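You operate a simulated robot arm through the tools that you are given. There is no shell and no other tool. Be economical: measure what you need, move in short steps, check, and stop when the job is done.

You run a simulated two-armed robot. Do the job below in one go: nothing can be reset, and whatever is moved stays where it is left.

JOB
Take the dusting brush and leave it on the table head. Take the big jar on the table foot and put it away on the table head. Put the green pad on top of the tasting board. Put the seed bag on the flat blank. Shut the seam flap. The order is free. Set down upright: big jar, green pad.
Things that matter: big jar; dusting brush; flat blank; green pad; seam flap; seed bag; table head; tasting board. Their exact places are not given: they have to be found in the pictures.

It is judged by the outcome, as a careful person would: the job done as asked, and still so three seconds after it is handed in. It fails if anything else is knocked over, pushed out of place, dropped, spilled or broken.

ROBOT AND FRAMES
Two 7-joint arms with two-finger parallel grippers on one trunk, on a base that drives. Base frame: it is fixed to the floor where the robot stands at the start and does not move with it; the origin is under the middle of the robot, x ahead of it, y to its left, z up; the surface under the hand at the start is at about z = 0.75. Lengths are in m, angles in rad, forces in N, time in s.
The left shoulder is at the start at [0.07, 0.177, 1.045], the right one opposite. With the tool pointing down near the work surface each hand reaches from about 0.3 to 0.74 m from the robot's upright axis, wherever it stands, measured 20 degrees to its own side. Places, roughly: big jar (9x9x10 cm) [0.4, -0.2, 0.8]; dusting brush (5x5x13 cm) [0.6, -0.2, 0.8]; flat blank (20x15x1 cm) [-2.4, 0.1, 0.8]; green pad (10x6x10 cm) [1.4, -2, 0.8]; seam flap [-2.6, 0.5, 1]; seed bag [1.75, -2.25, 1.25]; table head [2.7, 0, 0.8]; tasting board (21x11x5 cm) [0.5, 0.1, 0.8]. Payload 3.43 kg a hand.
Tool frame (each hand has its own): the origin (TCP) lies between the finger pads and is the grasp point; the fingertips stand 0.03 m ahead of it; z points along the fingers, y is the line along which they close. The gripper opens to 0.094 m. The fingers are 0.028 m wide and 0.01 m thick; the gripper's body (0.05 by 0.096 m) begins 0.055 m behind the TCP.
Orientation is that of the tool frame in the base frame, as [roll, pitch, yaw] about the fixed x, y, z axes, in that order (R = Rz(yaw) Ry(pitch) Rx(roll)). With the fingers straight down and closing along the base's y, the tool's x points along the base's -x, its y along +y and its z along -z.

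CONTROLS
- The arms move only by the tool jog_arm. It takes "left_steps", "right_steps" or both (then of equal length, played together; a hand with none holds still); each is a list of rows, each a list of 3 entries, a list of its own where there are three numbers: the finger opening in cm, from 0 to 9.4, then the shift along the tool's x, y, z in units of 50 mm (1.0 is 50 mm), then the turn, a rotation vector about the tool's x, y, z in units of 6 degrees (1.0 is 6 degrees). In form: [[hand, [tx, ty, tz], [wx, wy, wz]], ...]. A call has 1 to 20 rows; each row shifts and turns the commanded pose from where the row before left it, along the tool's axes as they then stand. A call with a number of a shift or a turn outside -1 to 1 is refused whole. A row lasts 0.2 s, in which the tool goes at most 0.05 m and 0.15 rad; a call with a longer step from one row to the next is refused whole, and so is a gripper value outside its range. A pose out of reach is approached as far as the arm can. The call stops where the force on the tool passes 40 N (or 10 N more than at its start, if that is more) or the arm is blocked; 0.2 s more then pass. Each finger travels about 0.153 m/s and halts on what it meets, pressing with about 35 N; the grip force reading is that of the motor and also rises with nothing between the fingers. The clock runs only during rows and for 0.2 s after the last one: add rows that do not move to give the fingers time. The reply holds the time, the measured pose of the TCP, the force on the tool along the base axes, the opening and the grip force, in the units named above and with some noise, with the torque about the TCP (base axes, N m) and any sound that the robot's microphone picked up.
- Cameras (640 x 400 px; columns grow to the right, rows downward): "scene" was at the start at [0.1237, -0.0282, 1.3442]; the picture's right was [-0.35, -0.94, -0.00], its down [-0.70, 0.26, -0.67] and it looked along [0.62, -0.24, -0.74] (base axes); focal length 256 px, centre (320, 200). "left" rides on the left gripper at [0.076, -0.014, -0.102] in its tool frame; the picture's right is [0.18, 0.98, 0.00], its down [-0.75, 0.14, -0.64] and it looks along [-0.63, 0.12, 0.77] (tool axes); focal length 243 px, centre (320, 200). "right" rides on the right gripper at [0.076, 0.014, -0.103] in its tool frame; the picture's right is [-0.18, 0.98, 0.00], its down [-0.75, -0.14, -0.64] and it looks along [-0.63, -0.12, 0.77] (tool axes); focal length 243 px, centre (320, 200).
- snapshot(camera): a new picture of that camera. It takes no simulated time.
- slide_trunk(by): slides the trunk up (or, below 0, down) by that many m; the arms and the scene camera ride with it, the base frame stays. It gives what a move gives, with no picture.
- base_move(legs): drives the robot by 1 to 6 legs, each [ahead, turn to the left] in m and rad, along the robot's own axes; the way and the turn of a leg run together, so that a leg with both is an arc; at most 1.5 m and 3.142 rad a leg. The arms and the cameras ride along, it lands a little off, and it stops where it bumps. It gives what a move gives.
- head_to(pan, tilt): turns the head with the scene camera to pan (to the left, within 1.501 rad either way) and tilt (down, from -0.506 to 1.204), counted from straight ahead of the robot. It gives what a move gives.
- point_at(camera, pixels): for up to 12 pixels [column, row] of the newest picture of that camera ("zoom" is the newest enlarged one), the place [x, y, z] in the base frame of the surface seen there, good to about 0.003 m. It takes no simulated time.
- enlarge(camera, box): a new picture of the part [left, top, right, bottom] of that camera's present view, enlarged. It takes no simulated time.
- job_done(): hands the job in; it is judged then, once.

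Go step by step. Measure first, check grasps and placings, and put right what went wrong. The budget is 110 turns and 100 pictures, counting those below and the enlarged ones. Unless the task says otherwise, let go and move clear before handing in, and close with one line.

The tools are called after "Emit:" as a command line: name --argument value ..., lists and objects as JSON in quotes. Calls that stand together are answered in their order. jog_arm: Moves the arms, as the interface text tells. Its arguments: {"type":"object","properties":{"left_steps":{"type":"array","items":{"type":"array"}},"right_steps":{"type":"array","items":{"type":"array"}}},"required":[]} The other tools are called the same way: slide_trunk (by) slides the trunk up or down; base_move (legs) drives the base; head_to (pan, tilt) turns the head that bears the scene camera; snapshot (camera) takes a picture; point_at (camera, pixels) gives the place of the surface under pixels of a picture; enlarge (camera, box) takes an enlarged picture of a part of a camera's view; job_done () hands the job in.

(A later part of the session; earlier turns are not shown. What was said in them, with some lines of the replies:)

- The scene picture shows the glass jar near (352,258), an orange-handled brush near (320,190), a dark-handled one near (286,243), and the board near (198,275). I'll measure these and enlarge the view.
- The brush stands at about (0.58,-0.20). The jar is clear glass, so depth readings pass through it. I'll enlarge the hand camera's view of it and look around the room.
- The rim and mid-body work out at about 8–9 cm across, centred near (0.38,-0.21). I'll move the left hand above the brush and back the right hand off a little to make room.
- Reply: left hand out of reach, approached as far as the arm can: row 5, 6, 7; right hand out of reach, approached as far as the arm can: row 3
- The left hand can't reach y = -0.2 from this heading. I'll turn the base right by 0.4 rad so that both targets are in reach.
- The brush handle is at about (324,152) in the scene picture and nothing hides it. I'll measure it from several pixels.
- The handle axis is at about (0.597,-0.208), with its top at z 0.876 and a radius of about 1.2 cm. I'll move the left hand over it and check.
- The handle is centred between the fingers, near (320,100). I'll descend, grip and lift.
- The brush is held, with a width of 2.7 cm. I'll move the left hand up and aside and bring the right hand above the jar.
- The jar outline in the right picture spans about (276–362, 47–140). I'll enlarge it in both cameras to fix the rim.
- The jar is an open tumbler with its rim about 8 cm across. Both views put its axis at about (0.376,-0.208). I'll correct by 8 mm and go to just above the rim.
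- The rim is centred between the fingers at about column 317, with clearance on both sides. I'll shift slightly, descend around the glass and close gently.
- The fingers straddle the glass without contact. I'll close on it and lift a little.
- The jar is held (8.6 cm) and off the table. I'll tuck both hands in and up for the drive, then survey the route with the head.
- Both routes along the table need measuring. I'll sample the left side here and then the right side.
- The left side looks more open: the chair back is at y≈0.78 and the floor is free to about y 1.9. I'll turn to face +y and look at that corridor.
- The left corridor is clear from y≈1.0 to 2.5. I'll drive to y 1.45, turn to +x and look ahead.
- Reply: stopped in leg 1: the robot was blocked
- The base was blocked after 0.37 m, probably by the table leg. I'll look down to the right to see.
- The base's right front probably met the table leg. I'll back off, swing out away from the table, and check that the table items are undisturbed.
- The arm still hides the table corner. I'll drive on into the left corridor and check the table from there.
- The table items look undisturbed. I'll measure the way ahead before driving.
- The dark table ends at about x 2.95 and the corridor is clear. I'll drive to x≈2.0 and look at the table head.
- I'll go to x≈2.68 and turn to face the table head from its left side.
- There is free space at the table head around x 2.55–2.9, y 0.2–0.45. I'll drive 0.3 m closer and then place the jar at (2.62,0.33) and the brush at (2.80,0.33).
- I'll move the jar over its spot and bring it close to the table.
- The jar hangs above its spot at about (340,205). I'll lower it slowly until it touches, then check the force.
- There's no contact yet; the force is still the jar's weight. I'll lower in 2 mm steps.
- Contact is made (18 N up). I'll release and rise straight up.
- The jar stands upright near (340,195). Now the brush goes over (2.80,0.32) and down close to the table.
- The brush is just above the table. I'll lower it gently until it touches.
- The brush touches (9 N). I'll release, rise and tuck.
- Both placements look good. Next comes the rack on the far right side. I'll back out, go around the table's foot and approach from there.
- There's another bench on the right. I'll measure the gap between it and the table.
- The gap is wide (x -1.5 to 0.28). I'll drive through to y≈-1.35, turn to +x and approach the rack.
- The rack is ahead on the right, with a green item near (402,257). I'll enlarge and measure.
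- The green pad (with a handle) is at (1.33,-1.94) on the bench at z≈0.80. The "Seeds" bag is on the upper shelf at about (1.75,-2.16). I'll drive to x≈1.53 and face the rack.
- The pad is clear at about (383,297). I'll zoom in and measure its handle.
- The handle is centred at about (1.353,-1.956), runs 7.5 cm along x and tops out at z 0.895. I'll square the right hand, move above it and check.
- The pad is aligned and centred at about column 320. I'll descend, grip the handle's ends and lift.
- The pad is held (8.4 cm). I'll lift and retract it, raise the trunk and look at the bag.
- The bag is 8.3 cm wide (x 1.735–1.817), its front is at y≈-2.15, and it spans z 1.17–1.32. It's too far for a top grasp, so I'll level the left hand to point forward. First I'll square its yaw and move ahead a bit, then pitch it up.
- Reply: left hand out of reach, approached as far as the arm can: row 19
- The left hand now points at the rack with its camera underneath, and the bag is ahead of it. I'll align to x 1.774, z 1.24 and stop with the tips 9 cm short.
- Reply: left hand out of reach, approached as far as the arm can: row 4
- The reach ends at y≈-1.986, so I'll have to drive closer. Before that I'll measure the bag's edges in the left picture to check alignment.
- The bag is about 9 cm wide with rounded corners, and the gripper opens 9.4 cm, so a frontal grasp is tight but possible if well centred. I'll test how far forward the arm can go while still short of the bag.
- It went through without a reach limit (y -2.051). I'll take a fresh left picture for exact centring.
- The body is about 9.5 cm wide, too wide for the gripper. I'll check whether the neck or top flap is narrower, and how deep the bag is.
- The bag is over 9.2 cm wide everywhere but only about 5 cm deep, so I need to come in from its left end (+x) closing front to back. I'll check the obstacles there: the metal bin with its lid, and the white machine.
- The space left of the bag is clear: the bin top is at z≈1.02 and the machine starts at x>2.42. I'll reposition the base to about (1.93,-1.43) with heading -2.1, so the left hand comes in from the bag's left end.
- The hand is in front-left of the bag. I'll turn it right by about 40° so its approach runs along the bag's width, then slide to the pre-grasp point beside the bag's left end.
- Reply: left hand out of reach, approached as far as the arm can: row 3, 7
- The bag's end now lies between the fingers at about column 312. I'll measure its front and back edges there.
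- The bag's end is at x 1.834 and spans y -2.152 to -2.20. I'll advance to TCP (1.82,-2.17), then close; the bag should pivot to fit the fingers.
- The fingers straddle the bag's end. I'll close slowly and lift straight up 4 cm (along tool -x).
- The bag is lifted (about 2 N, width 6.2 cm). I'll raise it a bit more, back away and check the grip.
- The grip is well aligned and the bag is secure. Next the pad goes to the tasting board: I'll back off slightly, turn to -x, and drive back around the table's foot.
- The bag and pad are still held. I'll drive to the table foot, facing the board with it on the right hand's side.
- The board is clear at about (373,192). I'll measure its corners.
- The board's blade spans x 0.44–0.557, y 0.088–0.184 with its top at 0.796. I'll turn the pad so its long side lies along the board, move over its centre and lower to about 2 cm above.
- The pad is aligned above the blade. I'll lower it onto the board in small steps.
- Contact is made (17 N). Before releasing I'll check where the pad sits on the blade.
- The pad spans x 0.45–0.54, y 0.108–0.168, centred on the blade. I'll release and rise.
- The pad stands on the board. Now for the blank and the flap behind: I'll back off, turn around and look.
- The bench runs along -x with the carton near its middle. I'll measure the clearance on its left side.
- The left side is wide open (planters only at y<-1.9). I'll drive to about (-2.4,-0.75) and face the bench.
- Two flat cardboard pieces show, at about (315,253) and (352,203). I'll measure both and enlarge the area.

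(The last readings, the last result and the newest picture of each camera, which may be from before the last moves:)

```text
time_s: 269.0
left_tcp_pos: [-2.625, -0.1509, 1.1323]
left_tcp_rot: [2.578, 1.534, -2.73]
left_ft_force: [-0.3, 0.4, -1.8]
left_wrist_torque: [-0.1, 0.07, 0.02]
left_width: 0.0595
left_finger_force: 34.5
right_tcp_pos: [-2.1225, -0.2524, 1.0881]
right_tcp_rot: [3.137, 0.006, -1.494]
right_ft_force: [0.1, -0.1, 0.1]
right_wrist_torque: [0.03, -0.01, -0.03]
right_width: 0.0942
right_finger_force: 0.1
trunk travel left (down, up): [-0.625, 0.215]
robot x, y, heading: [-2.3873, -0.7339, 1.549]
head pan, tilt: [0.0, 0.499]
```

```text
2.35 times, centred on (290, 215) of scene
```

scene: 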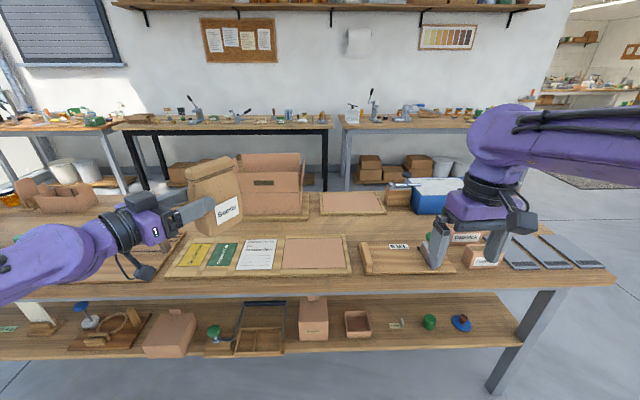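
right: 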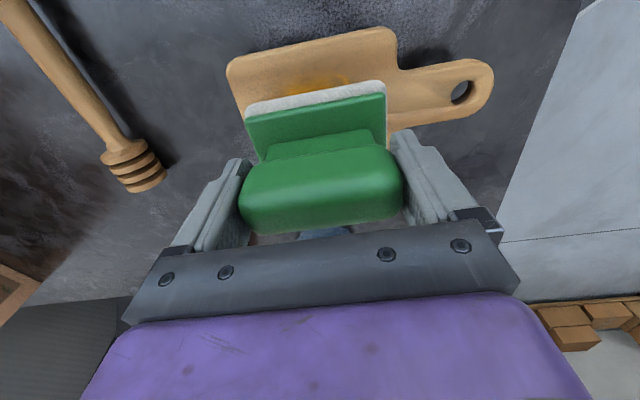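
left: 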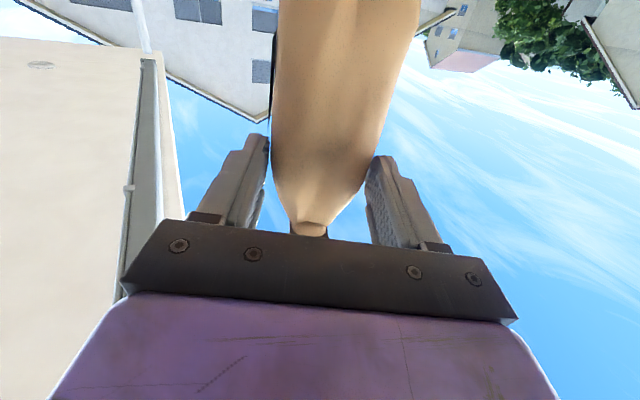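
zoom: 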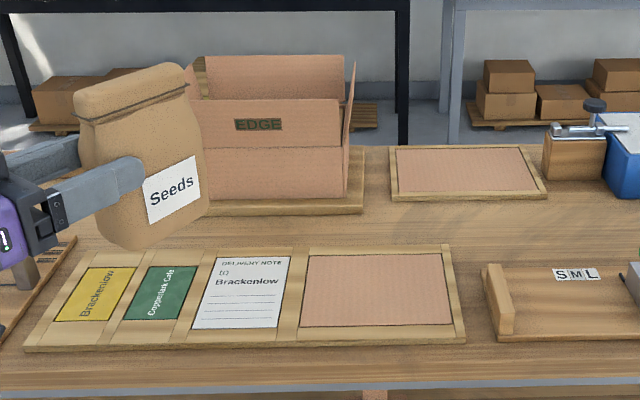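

The blank lies in the tray at x -2.48…-2.285, y 0…0.15, z 0.812. I'll shift the base to x≈-2.13 so the left hand can come in straight, then turn the hand to point along +y.

Emit:
base_move --legs '[[0, -1.549], [0.25, 0], [0, 1.571], [0.08, 0]]'

Emit:
jog_arm --left_steps '[[2, [0, 0, 0], [-0.95, 0, 0]], [2, [0, 0, 0], [-0.95, 0, 0]], [2, [0, 0, 0], [-0.95, 0, 0]], [2, [0, 0, 0], [-0.95, 0, 0]], [2, [0, 0, 0], [-0.95, 0, 0]], [2, [0, 0, 0], [-0.95, 0, 0]], [2, [0, 0, 0], [0, 0, 0]]]'

Emit:
slide_trunk --by -0.13

Emit:
snapshot --camera "scene"

```text
time_s: 279.1
left_tcp_pos: [-2.4137, -0.0815, 1.1303]
left_tcp_rot: [2.585, 1.533, -2.668]
left_ft_force: [0.7, -0.3, -2.4]
left_wrist_torque: [-0.1, 0.06, 0.04]
left_width: 0.0595
left_finger_force: 35.2
right_tcp_pos: [-1.9045, -0.1557, 1.0876]
right_tcp_rot: [3.137, 0.005, -1.437]
right_ft_force: [-0.3, 0.2, 0.1]
right_wrist_torque: [-0.04, -0.01, 0.02]
right_width: 0.0939
right_finger_force: 0.1
trunk travel left (down, up): [-0.625, 0.215]
robot x, y, heading: [-2.1379, -0.648, 1.597]
head pan, tilt: [0.0, 0.499]
```

```text
time_s: 280.7
left_tcp_pos: [-2.4139, -0.0822, 1.1318]
left_tcp_rot: [1.996, 1.535, -2.657]
left_ft_force: [-0.5, 0.5, -1.3]
left_wrist_torque: [-0.11, -0.01, 0.0]
left_width: 0.0592
left_finger_force: 35.1
right_tcp_pos: [-1.9057, -0.155, 1.0885]
right_tcp_rot: [3.139, 0.006, -1.439]
right_ft_force: [0.5, 0.9, -0.4]
right_wrist_torque: [-0.01, -0.03, 0.0]
right_width: 0.0941
right_finger_force: 0.1
trunk travel left (down, up): [-0.625, 0.215]
robot x, y, heading: [-2.138, -0.6507, 1.603]
head pan, tilt: [0.0, 0.499]
```

```text
time_s: 282.3
left_tcp_pos: [-2.4133, -0.0811, 1.0023]
left_tcp_rot: [1.97, 1.533, -2.685]
left_ft_force: [0.0, 0.3, -1.7]
left_wrist_torque: [-0.1, -0.04, 0.02]
left_width: 0.0594
left_finger_force: 34.7
right_tcp_pos: [-1.9043, -0.1565, 0.9587]
right_tcp_rot: [3.137, 0.004, -1.439]
right_ft_force: [0.6, 0.1, 0.2]
right_wrist_torque: [-0.01, 0.03, 0.01]
right_width: 0.094
right_finger_force: 0.1
trunk travel left (down, up): [-0.495, 0.345]
robot x, y, heading: [-2.1374, -0.6531, 1.598]
head pan, tilt: [0.0, 0.499]
```

```text
18 pictures are left
```

scene: 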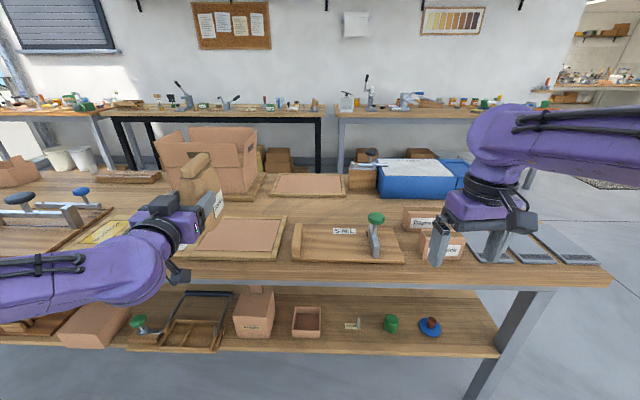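

The hand points along +y above the bench. I'll move the bag over the blank and lower it to about 2 cm above, tilted slightly (4°) so the hand camera clears the bench.

Emit:
jog_arm --left_steps '[[2, [0, -0.2, 0.67], [0, 0.35, 0]], [2, [0, -0.2, 0.67], [0, 0.35, 0]], [2, [0, -0.2, 0.67], [0, 0, 0]], [2, [0.5, 0, 0], [0, 0, 0]], [2, [0.5, 0, 0], [0, 0, 0]], [2, [0.5, 0, 0], [0, 0, 0]], [2, [0, 0, 0], [0, 0, 0]]]'

Emit:
head_to --pan 0.3 --tilt 0.7

Emit:
snapshot --camera "scene"

```text
time_s: 283.9
left_tcp_pos: [-2.3898, 0.0122, 0.9215]
left_tcp_rot: [2.774, 1.474, -1.881]
left_ft_force: [0.0, -0.2, -1.6]
left_wrist_torque: [-0.1, 0.01, -0.01]
left_width: 0.0594
left_finger_force: 34.9
right_tcp_pos: [-1.9048, -0.1564, 0.959]
right_tcp_rot: [3.136, 0.005, -1.439]
right_ft_force: [-0.1, -0.8, -0.8]
right_wrist_torque: [0.01, 0.02, -0.03]
right_width: 0.0941
right_finger_force: 0.2
trunk travel left (down, up): [-0.495, 0.345]
robot x, y, heading: [-2.1415, -0.6513, 1.6]
head pan, tilt: [0.0, 0.499]
```

```text
time_s: 284.7
left_tcp_pos: [-2.391, 0.0124, 0.9214]
left_tcp_rot: [2.774, 1.477, -1.882]
left_ft_force: [-0.4, 0.4, -2.3]
left_wrist_torque: [-0.08, -0.02, 0.0]
left_width: 0.0593
left_finger_force: 34.8
right_tcp_pos: [-1.9049, -0.1555, 0.9583]
right_tcp_rot: [3.137, 0.006, -1.438]
right_ft_force: [0.0, -0.5, -0.4]
right_wrist_torque: [0.02, 0.01, 0.01]
right_width: 0.0939
right_finger_force: 0.0
trunk travel left (down, up): [-0.495, 0.345]
robot x, y, heading: [-2.1437, -0.6481, 1.604]
head pan, tilt: [0.3, 0.7]
```

```text
17 pictures are left
```

scene: 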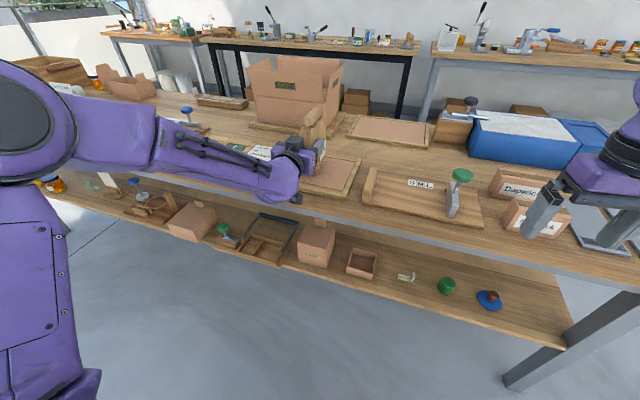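

The bag hangs just above the blank. I'll lower it in small steps and watch the force.

Emit:
jog_arm --left_steps '[[2, [0.15, 0, 0.15], [0, 0, 0]], [2, [0.15, 0, 0], [0, 0, 0]], [2, [0.06, 0, 0], [0, 0, 0]], [2, [0, 0, 0], [0, 0, 0]]]'

Emit:
enlarge --camera "scene" --box '[240, 90, 380, 220]'

```text
time_s: 285.7
left_tcp_pos: [-2.3916, 0.019, 0.9035]
left_tcp_rot: [2.767, 1.48, -1.887]
left_ft_force: [-0.2, 1.2, 4.2]
left_wrist_torque: [0.71, -0.15, 0.05]
left_width: 0.0592
left_finger_force: 34.7
right_tcp_pos: [-1.9042, -0.1562, 0.9573]
right_tcp_rot: [3.135, 0.005, -1.439]
right_ft_force: [0.1, 0.6, 0.2]
right_wrist_torque: [0.03, -0.01, -0.02]
right_width: 0.0941
right_finger_force: 0.1
trunk travel left (down, up): [-0.495, 0.345]
robot x, y, heading: [-2.1391, -0.6528, 1.599]
head pan, tilt: [0.3, 0.7]
```

```text
3.08 times, centred on (310, 155) of scene
```

zoom: 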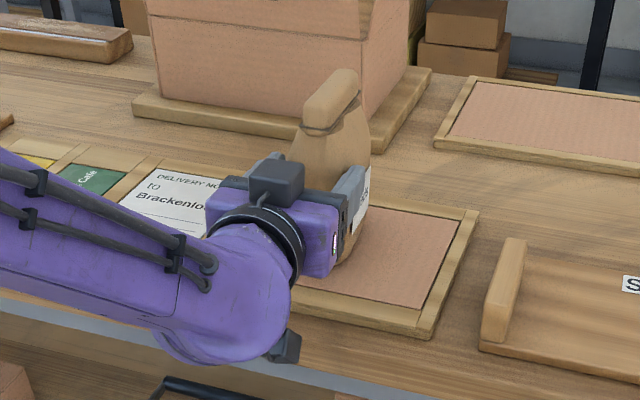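

The far corner touches (torque 0.7). The hand camera hangs clear in front of the bench edge, so I'll level the bag and set it flat.

Emit:
jog_arm --left_steps '[[2, [0, 0, 0], [0, -0.35, 0]], [2, [0, 0, 0], [0, -0.35, 0]], [2, [0.05, 0, 0], [0, -0.1, 0]], [2, [0, 0, 0], [0, 0, 0]]]'

```text
time_s: 286.7
left_tcp_pos: [-2.3918, 0.0197, 0.9]
left_tcp_rot: [1.69, 1.535, -2.966]
left_ft_force: [-0.1, 0.1, -2.5]
left_wrist_torque: [-0.15, 0.01, 0.01]
left_width: 0.0596
left_finger_force: 34.7
right_tcp_pos: [-1.9051, -0.1563, 0.958]
right_tcp_rot: [3.137, 0.007, -1.439]
right_ft_force: [0.2, -0.3, -0.1]
right_wrist_torque: [-0.04, -0.01, -0.02]
right_width: 0.0939
right_finger_force: 0.1
trunk travel left (down, up): [-0.495, 0.345]
robot x, y, heading: [-2.1403, -0.6545, 1.598]
head pan, tilt: [0.3, 0.7]
```

Emit:
jog_arm --left_steps '[[2, [0.05, 0, 0], [0, 0, 0]], [2, [0.04, 0, 0], [0, 0, 0]], [2, [0, 0, 0], [0, 0, 0]]]'

```text
time_s: 287.5
left_tcp_pos: [-2.3918, 0.019, 0.8965]
left_tcp_rot: [1.64, 1.538, -3.015]
left_ft_force: [-0.3, 0.3, 1.4]
left_wrist_torque: [0.0, -0.11, 0.02]
left_width: 0.0593
left_finger_force: 34.6
right_tcp_pos: [-1.904, -0.1563, 0.9589]
right_tcp_rot: [3.135, 0.005, -1.439]
right_ft_force: [0.2, 0.0, 0.6]
right_wrist_torque: [0.0, -0.01, 0.02]
right_width: 0.0941
right_finger_force: 0.0
trunk travel left (down, up): [-0.495, 0.345]
robot x, y, heading: [-2.1436, -0.6479, 1.603]
head pan, tilt: [0.3, 0.7]
```

It's now evenly in contact. I'll press a touch more, open and withdraw straight back.

Emit:
jog_arm --left_steps '[[2, [0.03, 0, 0], [0, 0, 0]], [6.5, [0, 0, 0], [0, 0, 0]], [8, [0, 0, 0], [0, 0, 0]], [9.4, [0, 0, 0], [0, 0, 0]], [9.4, [0, 0, 0], [0, 0, 0]], [9.4, [0, 0, -0.3], [0, 0, 0]], [9.4, [0, 0, -0.6], [0, 0, 0]], [9.4, [0, 0, -0.8], [0, 0, 0]], [9.4, [-0.5, 0, -0.8], [0, 0, 0]], [9.4, [-0.8, 0, -0.4], [0, 0, 0]], [9.4, [-0.8, 0, 0], [0, 0, 0]], [9.4, [-0.8, 0, 0], [0, 0, 0]]]'

Emit:
head_to --pan 0.35 --tilt 0.5

Emit:
snapshot --camera "scene"

```text
time_s: 290.1
left_tcp_pos: [-2.3775, -0.1242, 1.0394]
left_tcp_rot: [1.651, 1.536, -3.005]
left_ft_force: [-0.1, 0.7, -0.1]
left_wrist_torque: [-0.01, 0.01, 0.02]
left_width: 0.0937
left_finger_force: 0.2
right_tcp_pos: [-1.9035, -0.1552, 0.9587]
right_tcp_rot: [3.137, 0.006, -1.437]
right_ft_force: [-0.8, -0.5, -0.8]
right_wrist_torque: [-0.03, 0.0, 0.04]
right_width: 0.0939
right_finger_force: 0.1
trunk travel left (down, up): [-0.495, 0.345]
robot x, y, heading: [-2.1421, -0.6505, 1.602]
head pan, tilt: [0.3, 0.7]
```

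```text
time_s: 290.8
left_tcp_pos: [-2.3784, -0.1242, 1.0391]
left_tcp_rot: [1.682, 1.533, -2.974]
left_ft_force: [0.1, 0.1, -0.1]
left_wrist_torque: [-0.03, -0.04, 0.01]
left_width: 0.094
left_finger_force: 0.1
right_tcp_pos: [-1.9042, -0.1562, 0.9576]
right_tcp_rot: [3.138, 0.005, -1.438]
right_ft_force: [0.6, 0.3, -0.1]
right_wrist_torque: [0.03, 0.0, 0.0]
right_width: 0.0942
right_finger_force: 0.1
trunk travel left (down, up): [-0.495, 0.345]
robot x, y, heading: [-2.1399, -0.6487, 1.601]
head pan, tilt: [0.351, 0.499]
```

```text
15 pictures are left
```

scene: 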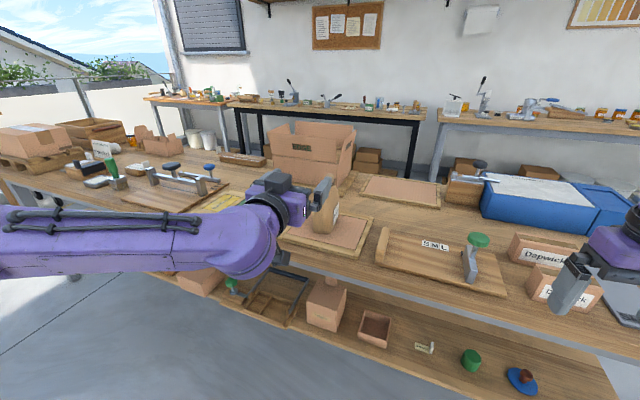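

The bag stands on the blank. Now the flap: I'll raise the trunk for a view into the carton.

Emit:
slide_trunk --by 0.33

Emit:
head_to --pan 0.4 --tilt 0.6

Emit:
enlarge --camera "scene" --box '[200, 80, 440, 240]'

```text
time_s: 294.0
left_tcp_pos: [-2.3779, -0.1241, 1.3685]
left_tcp_rot: [1.68, 1.537, -2.976]
left_ft_force: [-0.2, -0.1, -0.3]
left_wrist_torque: [-0.01, -0.01, 0.01]
left_width: 0.094
left_finger_force: 0.0
right_tcp_pos: [-1.9054, -0.1552, 1.2887]
right_tcp_rot: [3.136, 0.006, -1.437]
right_ft_force: [0.2, 0.7, -0.2]
right_wrist_torque: [0.0, 0.0, 0.02]
right_width: 0.0941
right_finger_force: 0.0
trunk travel left (down, up): [-0.825, 0.015]
robot x, y, heading: [-2.1391, -0.6486, 1.604]
head pan, tilt: [0.351, 0.499]
```

```text
time_s: 294.7
left_tcp_pos: [-2.3789, -0.1237, 1.3699]
left_tcp_rot: [1.679, 1.537, -2.976]
left_ft_force: [-0.3, -0.4, 0.1]
left_wrist_torque: [-0.04, -0.03, 0.03]
left_width: 0.0938
left_finger_force: 0.0
right_tcp_pos: [-1.9036, -0.1563, 1.2883]
right_tcp_rot: [3.135, 0.006, -1.437]
right_ft_force: [0.1, 0.3, 0.1]
right_wrist_torque: [-0.01, 0.01, 0.0]
right_width: 0.0941
right_finger_force: 0.0
trunk travel left (down, up): [-0.825, 0.015]
robot x, y, heading: [-2.1429, -0.6498, 1.604]
head pan, tilt: [0.4, 0.6]
```

```text
2.50 times, centred on (320, 160) of scene
```

zoom: 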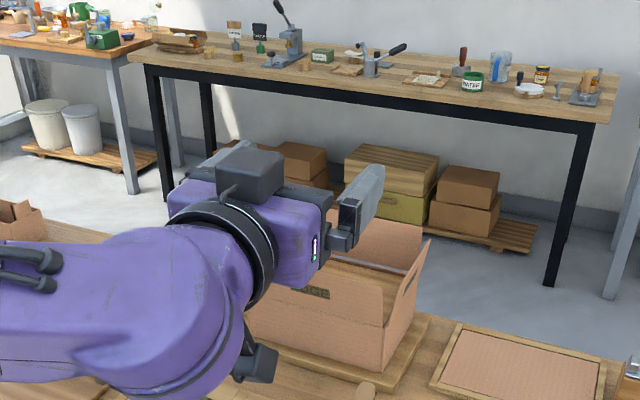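

The hand blocks the view. I'll move it left and back, and look again.

Emit:
jog_arm --left_steps '[[9.4, [0.4, 0.5, -0.6], [0, 0, 0]], [9.4, [0.6, 0.5, -0.5], [0, 0, 0]], [9.4, [0.8, 0.5, 0], [0, 0, 0]], [9.4, [0.8, 0.5, 0], [0, 0, 0]], [9.4, [0.8, 0.5, 0], [0, 0, 0]]]'

Emit:
snapshot --camera "scene"

```text
time_s: 295.9
left_tcp_pos: [-2.5111, -0.1609, 1.2152]
left_tcp_rot: [1.633, 1.537, -3.022]
left_ft_force: [0.0, -0.5, -0.6]
left_wrist_torque: [0.0, 0.02, 0.0]
left_width: 0.094
left_finger_force: 0.1
left hand out of reach, approached as far as the arm can: row 2, 3
right_tcp_pos: [-1.9054, -0.1572, 1.2881]
right_tcp_rot: [3.138, 0.005, -1.439]
right_ft_force: [0.3, -0.1, 0.6]
right_wrist_torque: [-0.06, -0.01, -0.02]
right_width: 0.0941
right_finger_force: 0.1
trunk travel left (down, up): [-0.825, 0.015]
robot x, y, heading: [-2.1431, -0.6485, 1.595]
head pan, tilt: [0.4, 0.6]
```

```text
13 pictures are left
```

scene: 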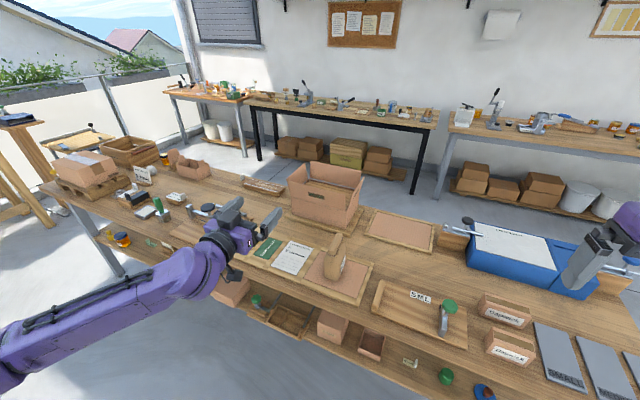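

Emit:
enlarge --camera "scene" --box '[270, 145, 390, 245]'

Emit:
point_at --camera "scene" --pixels '[[297, 165], [291, 188], [347, 196], [363, 170], [330, 163], [305, 205], [340, 222], [358, 205], [320, 195], [330, 178], [355, 180], [305, 178]]'

```text
4.00 times, centred on (330, 195) of scene
```

zoom: 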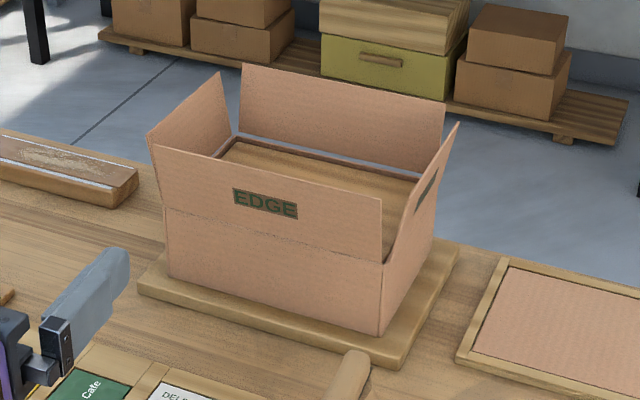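

```text
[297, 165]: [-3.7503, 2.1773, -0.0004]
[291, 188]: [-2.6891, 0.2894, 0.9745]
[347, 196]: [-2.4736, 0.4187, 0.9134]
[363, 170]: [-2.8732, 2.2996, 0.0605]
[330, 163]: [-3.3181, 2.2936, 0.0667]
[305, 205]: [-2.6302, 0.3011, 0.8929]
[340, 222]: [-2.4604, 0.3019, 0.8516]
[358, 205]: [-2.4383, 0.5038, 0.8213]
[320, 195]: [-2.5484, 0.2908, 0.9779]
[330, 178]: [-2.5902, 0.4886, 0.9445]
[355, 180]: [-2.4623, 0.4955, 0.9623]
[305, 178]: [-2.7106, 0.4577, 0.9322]
```

The carton has four standing flaps: EDGE in front, BASE on the right, and the back one at y≈0.5, which matches the seam flap's given place. I'll drive around the bench's end to work on the back flap from the far side.

Emit:
base_move --legs '[[0, -1.595], [1.15, 0], [0, 1.57], [1.5, 0], [0.43, 0], [0, 1.57]]'

Emit:
base_move --legs '[[1.42, 0], [0, 1.57]]'

Emit:
head_to --pan 0 --tilt 0.6

Emit:
snapshot --camera "scene"

```text
time_s: 322.5
left_tcp_pos: [-1.4577, 0.8937, 1.2157]
left_tcp_rot: [1.681, 1.537, -1.441]
left_ft_force: [-0.4, 0.1, -0.3]
left_wrist_torque: [0.02, -0.03, 0.01]
left_width: 0.0941
left_finger_force: 0.1
right_tcp_pos: [-1.4382, 1.4985, 1.2885]
right_tcp_rot: [3.136, 0.006, 0.096]
right_ft_force: [-0.5, -0.3, -0.8]
right_wrist_torque: [-0.01, -0.02, 0.0]
right_width: 0.0941
right_finger_force: 0.2
trunk travel left (down, up): [-0.825, 0.015]
robot x, y, heading: [-0.9549, 1.2405, 3.135]
head pan, tilt: [0.4, 0.6]
```

```text
time_s: 333.4
left_tcp_pos: [-2.0355, 0.7547, 1.214]
left_tcp_rot: [1.682, 1.535, 0.12]
left_ft_force: [-0.3, -0.2, -0.3]
left_wrist_torque: [0.01, 0.0, -0.04]
left_width: 0.0939
left_finger_force: 0.0
right_tcp_pos: [-2.6393, 0.7804, 1.2889]
right_tcp_rot: [3.138, 0.003, 1.657]
right_ft_force: [0.4, 0.1, -0.9]
right_wrist_torque: [-0.03, -0.01, 0.0]
right_width: 0.0941
right_finger_force: 0.1
trunk travel left (down, up): [-0.825, 0.015]
robot x, y, heading: [-2.3764, 1.2615, -1.589]
head pan, tilt: [0.4, 0.6]
```

```text
time_s: 334.3
left_tcp_pos: [-2.0346, 0.7545, 1.214]
left_tcp_rot: [1.684, 1.538, 0.122]
left_ft_force: [-0.5, -0.1, -0.2]
left_wrist_torque: [0.02, -0.01, 0.0]
left_width: 0.0939
left_finger_force: 0.0
right_tcp_pos: [-2.6387, 0.7811, 1.2887]
right_tcp_rot: [3.135, 0.005, 1.655]
right_ft_force: [-0.1, -0.1, 0.4]
right_wrist_torque: [0.03, -0.04, -0.03]
right_width: 0.094
right_finger_force: 0.0
trunk travel left (down, up): [-0.825, 0.015]
robot x, y, heading: [-2.3791, 1.2605, -1.59]
head pan, tilt: [0.0, 0.6]
```

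```text
11 pictures are left
```

scene: 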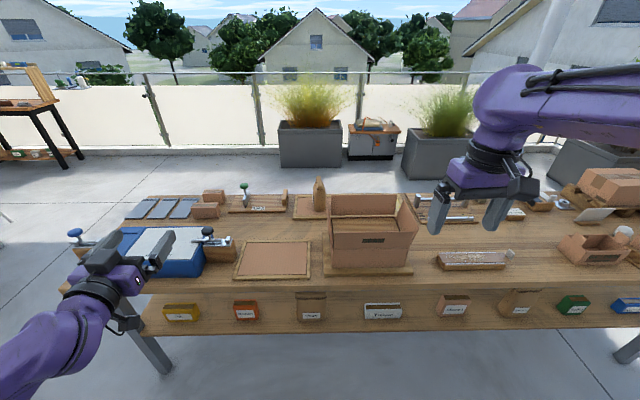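

Emit:
enlarge --camera "scene" --box '[310, 180, 430, 280]'

Emit:
point_at --camera "scene" --pixels '[[334, 232], [372, 233], [408, 234], [372, 238], [372, 246], [372, 262], [337, 225], [400, 220], [412, 225], [372, 200], [325, 210], [405, 215]]'

```text
4.00 times, centred on (370, 230) of scene
```

zoom: 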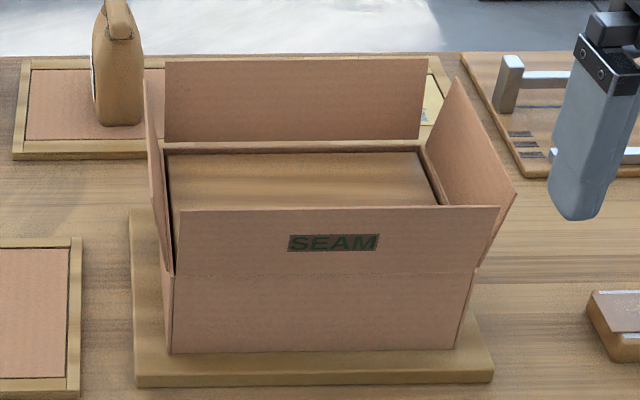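

```text
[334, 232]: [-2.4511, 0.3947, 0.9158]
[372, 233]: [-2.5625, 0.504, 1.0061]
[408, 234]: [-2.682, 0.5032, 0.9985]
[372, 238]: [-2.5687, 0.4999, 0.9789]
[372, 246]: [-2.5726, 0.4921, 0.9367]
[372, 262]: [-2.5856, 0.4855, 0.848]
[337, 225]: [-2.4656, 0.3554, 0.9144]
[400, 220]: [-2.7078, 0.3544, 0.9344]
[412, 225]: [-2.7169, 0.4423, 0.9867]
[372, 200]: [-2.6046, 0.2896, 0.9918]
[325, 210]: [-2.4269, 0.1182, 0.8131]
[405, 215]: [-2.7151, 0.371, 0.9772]
```

The SEAM label is on the near flap: hinge at y≈0.487, z≈0.92, top at z≈1.015, x -2.71…-2.455. I'll drive 0.2 m closer.

Emit:
base_move --legs '[[0.2, 0]]'

```text
time_s: 335.9
left_tcp_pos: [-2.0382, 0.5556, 1.2143]
left_tcp_rot: [1.628, 1.538, 0.067]
left_ft_force: [-0.4, -0.5, 0.7]
left_wrist_torque: [0.01, 0.01, -0.02]
left_width: 0.094
left_finger_force: 0.1
right_tcp_pos: [-2.6439, 0.5794, 1.2899]
right_tcp_rot: [3.136, 0.007, 1.657]
right_ft_force: [0.4, 0.4, 0.8]
right_wrist_torque: [-0.04, 0.01, 0.0]
right_width: 0.0942
right_finger_force: 0.0
trunk travel left (down, up): [-0.825, 0.015]
robot x, y, heading: [-2.3838, 1.0597, -1.59]
head pan, tilt: [0.0, 0.6]
```

Now I'll close the right gripper, centre it on the flap and lower it behind the flap.

Emit:
jog_arm --right_steps '[[0, [0, 0.6, 0], [0, 0, 0.41]], [0, [0, 0.6, 0], [0, 0, 0.41]], [0, [0, 0, 0.9], [0, 0, 0]], [0, [0, 0, 0.9], [0, 0, 0]], [0, [0, 0, 0.9], [0, 0, 0]], [0, [0, 0, 0.9], [0, 0, 0]], [0, [0, 0, 0.9], [0, 0, 0]], [0, [0, 0, 0.95], [0, 0, 0]], [0, [0, 0, 0], [0, 0, 0]]]'

Emit:
snapshot --camera "scene"

```text
time_s: 337.9
left_tcp_pos: [-2.0389, 0.5542, 1.215]
left_tcp_rot: [1.67, 1.536, 0.105]
left_ft_force: [-0.4, 0.4, 0.0]
left_wrist_torque: [-0.02, -0.02, 0.0]
left_width: 0.094
left_finger_force: 0.0
right_tcp_pos: [-2.5815, 0.5803, 1.0158]
right_tcp_rot: [3.137, 0.005, 1.57]
right_ft_force: [-0.6, -0.2, 0.3]
right_wrist_torque: [-0.02, 0.0, -0.01]
right_width: 0.0
right_finger_force: 33.1
trunk travel left (down, up): [-0.825, 0.015]
robot x, y, heading: [-2.3813, 1.0579, -1.587]
head pan, tilt: [0.0, 0.6]
```

```text
9 pictures are left
```

scene: 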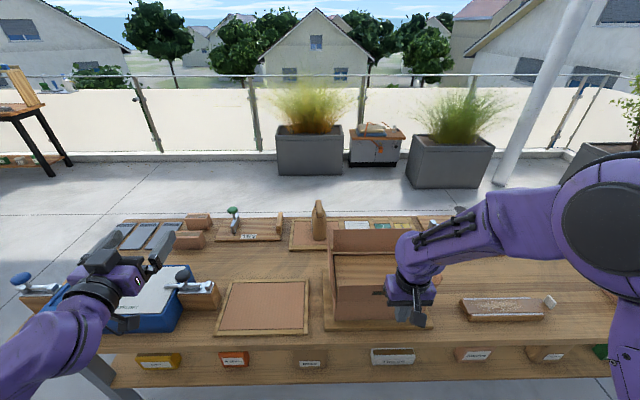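

The closed fingers are behind the flap. I'll push forward in small steps at tip height 0.985.

Emit:
jog_arm --right_steps '[[0, [-0.4, 0, 0], [0, 0, 0]], [0, [-0.4, 0, 0], [0, 0, 0]], [0, [-0.4, 0, 0], [0, 0, 0]], [0, [-0.4, 0, 0], [0, 0, 0]], [0, [-0.4, 0, 0], [0, 0, 0]], [0, [-0.4, 0, 0], [0, 0, 0]], [0, [-0.4, 0, 0], [0, 0, 0]], [0, [0, 0, 0], [0, 0, 0]]]'

Emit:
enlarge --camera "scene" --box '[300, 200, 460, 340]'

```text
time_s: 339.7
left_tcp_pos: [-2.0382, 0.553, 1.2152]
left_tcp_rot: [1.674, 1.538, 0.111]
left_ft_force: [0.3, -0.1, 0.6]
left_wrist_torque: [0.0, -0.01, -0.01]
left_width: 0.0942
left_finger_force: 0.0
right_tcp_pos: [-2.5828, 0.44, 1.0164]
right_tcp_rot: [3.137, 0.005, 1.572]
right_ft_force: [-0.5, 0.3, -0.5]
right_wrist_torque: [-0.06, 0.01, -0.02]
right_width: 0.0001
right_finger_force: 32.8
trunk travel left (down, up): [-0.825, 0.015]
robot x, y, heading: [-2.3828, 1.0605, -1.586]
head pan, tilt: [0.0, 0.6]
```

```text
2.86 times, centred on (380, 270) of scene
```

zoom: 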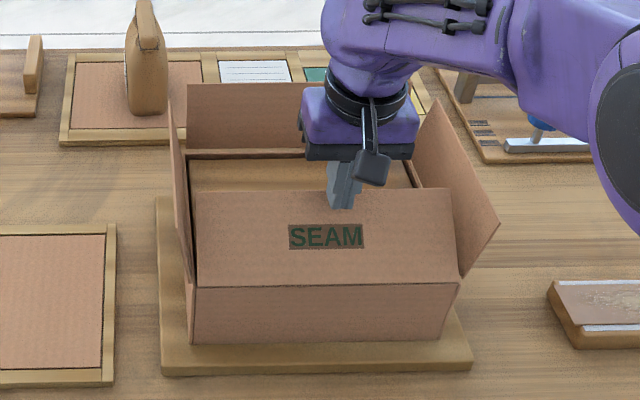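

The flap has folded inward by about 45°. I'll press it on down while keeping the tip on it.

Emit:
jog_arm --right_steps '[[0, [-0.05, 0, 0.25], [0, 0, 0]], [0, [0, 0, 0.25], [0, 0, 0]], [0, [0, 0, 0.25], [0, 0, 0]], [0, [0, 0, 0.2], [0, 0, 0]], [0, [0, 0, 0.15], [0, 0, 0]], [0, [0, 0, 0], [0, 0, 0]]]'

Emit:
enlarge --camera "scene" --box '[300, 200, 460, 340]'

```text
time_s: 341.1
left_tcp_pos: [-2.039, 0.5524, 1.2136]
left_tcp_rot: [1.686, 1.535, 0.123]
left_ft_force: [0.1, -0.5, 0.1]
left_wrist_torque: [-0.02, -0.04, 0.04]
left_width: 0.0939
left_finger_force: 0.2
right_tcp_pos: [-2.5814, 0.4352, 0.9629]
right_tcp_rot: [3.136, 0.005, 1.57]
right_ft_force: [0.5, 0.2, -0.4]
right_wrist_torque: [0.0, 0.0, 0.01]
right_width: 0.0001
right_finger_force: 32.9
trunk travel left (down, up): [-0.825, 0.015]
robot x, y, heading: [-2.3828, 1.0602, -1.587]
head pan, tilt: [0.0, 0.6]
```

```text
2.86 times, centred on (380, 270) of scene
```

zoom: 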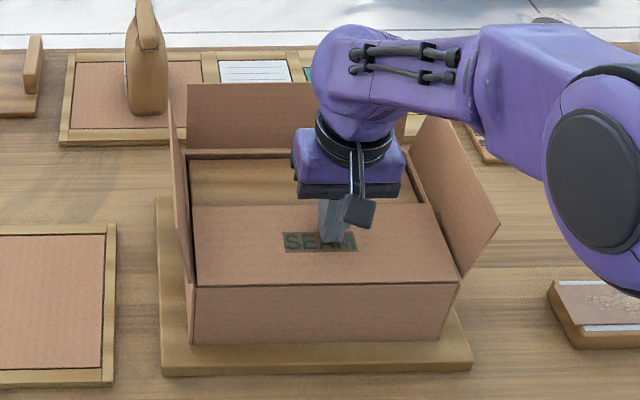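

The flap is nearly flat (tip z 0.933). I'll press down until it resists.

Emit:
jog_arm --right_steps '[[0, [0, 0, 0.1], [0, 0, 0]], [0, [0, 0, 0.08], [0, 0, 0]], [0, [0, 0, 0.06], [0, 0, 0]], [0, [0, 0, 0.04], [0, 0, 0]], [0, [0, 0, 0], [0, 0, 0]]]'

```text
time_s: 342.1
left_tcp_pos: [-2.0373, 0.5574, 1.2151]
left_tcp_rot: [1.569, 1.537, 0.009]
left_ft_force: [0.3, -1.0, 0.7]
left_wrist_torque: [-0.01, 0.0, -0.02]
left_width: 0.0943
left_finger_force: 0.0
right_tcp_pos: [-2.582, 0.4359, 0.9565]
right_tcp_rot: [3.139, 0.021, 1.572]
right_ft_force: [1.3, 9.5, 19.7]
right_wrist_torque: [0.57, -0.01, 0.05]
right_width: 0.0
right_finger_force: 33.2
trunk travel left (down, up): [-0.825, 0.015]
robot x, y, heading: [-2.3795, 1.0579, -1.587]
head pan, tilt: [0.0, 0.6]
stopped in row 4 (right hand): the force on the tool passed its limit at 43 N (the readings are from after the stop); the commanded pose is now the measured one
```

It's firmly down (43 N peak, tip z≈0.926). I'll rise straight up and check that it stays shut.

Emit:
jog_arm --right_steps '[[0, [0, 0, -0.2], [0, 0, 0]], [0, [0, 0, -0.6], [0, 0, 0]], [0, [0, 0, -0.9], [0, 0, 0]], [0, [0, 0, -0.9], [0, 0, 0]], [0, [0, 0, -0.9], [0, 0, 0]], [0, [0.5, -0.8, -0.3], [0, 0, 0]], [0, [0.8, -0.5, 0], [0, 0, 0]], [0, [0.8, -0.5, 0], [0, 0, 0]], [0, [0, 0, 0], [0, 0, 0]]]'

Emit:
enlarge --camera "scene" --box '[280, 180, 440, 320]'

Emit:
point_at --camera "zoom" --pixels '[[300, 270], [380, 270], [320, 330], [300, 300], [450, 270], [330, 255]]'

```text
time_s: 344.1
left_tcp_pos: [-2.0383, 0.5508, 1.2135]
left_tcp_rot: [1.711, 1.536, 0.151]
left_ft_force: [0.3, -0.6, 0.4]
left_wrist_torque: [0.02, -0.04, -0.02]
left_width: 0.094
left_finger_force: 0.0
right_tcp_pos: [-2.675, 0.5407, 1.1389]
right_tcp_rot: [3.135, 0.014, 1.57]
right_ft_force: [-1.2, -1.2, -0.7]
right_wrist_torque: [0.01, 0.02, -0.01]
right_width: 0.0001
right_finger_force: 33.6
trunk travel left (down, up): [-0.825, 0.015]
robot x, y, heading: [-2.3804, 1.0643, -1.587]
head pan, tilt: [0.0, 0.6]
```

```text
2.86 times, centred on (360, 250) of scene
```

zoom: 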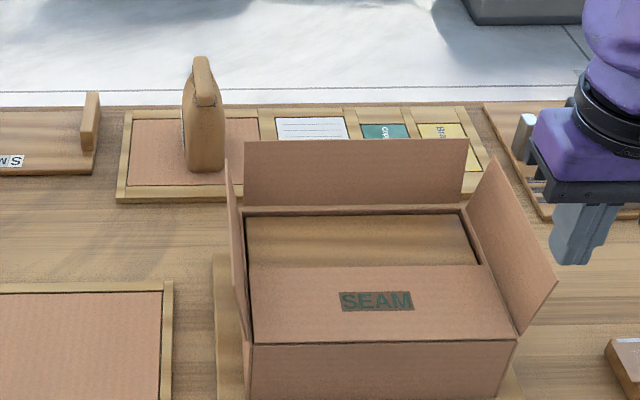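

```text
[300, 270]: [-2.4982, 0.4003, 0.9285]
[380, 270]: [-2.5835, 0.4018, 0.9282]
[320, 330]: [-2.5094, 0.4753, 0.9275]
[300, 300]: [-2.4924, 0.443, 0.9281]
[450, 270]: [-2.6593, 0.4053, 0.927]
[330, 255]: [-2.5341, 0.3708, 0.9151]
```

The flap lies flat at z 0.928 along its whole width and stays shut. The bag stands on the blank and both hands are clear, so I'm handing in.

Emit:
job_done

```text
The job is handed in.
```

The whole job is done and handed in: the brush and big jar are on the table head, the green pad is on the tasting board, the seed bag is on the flat blank, and the seam flap is shut.
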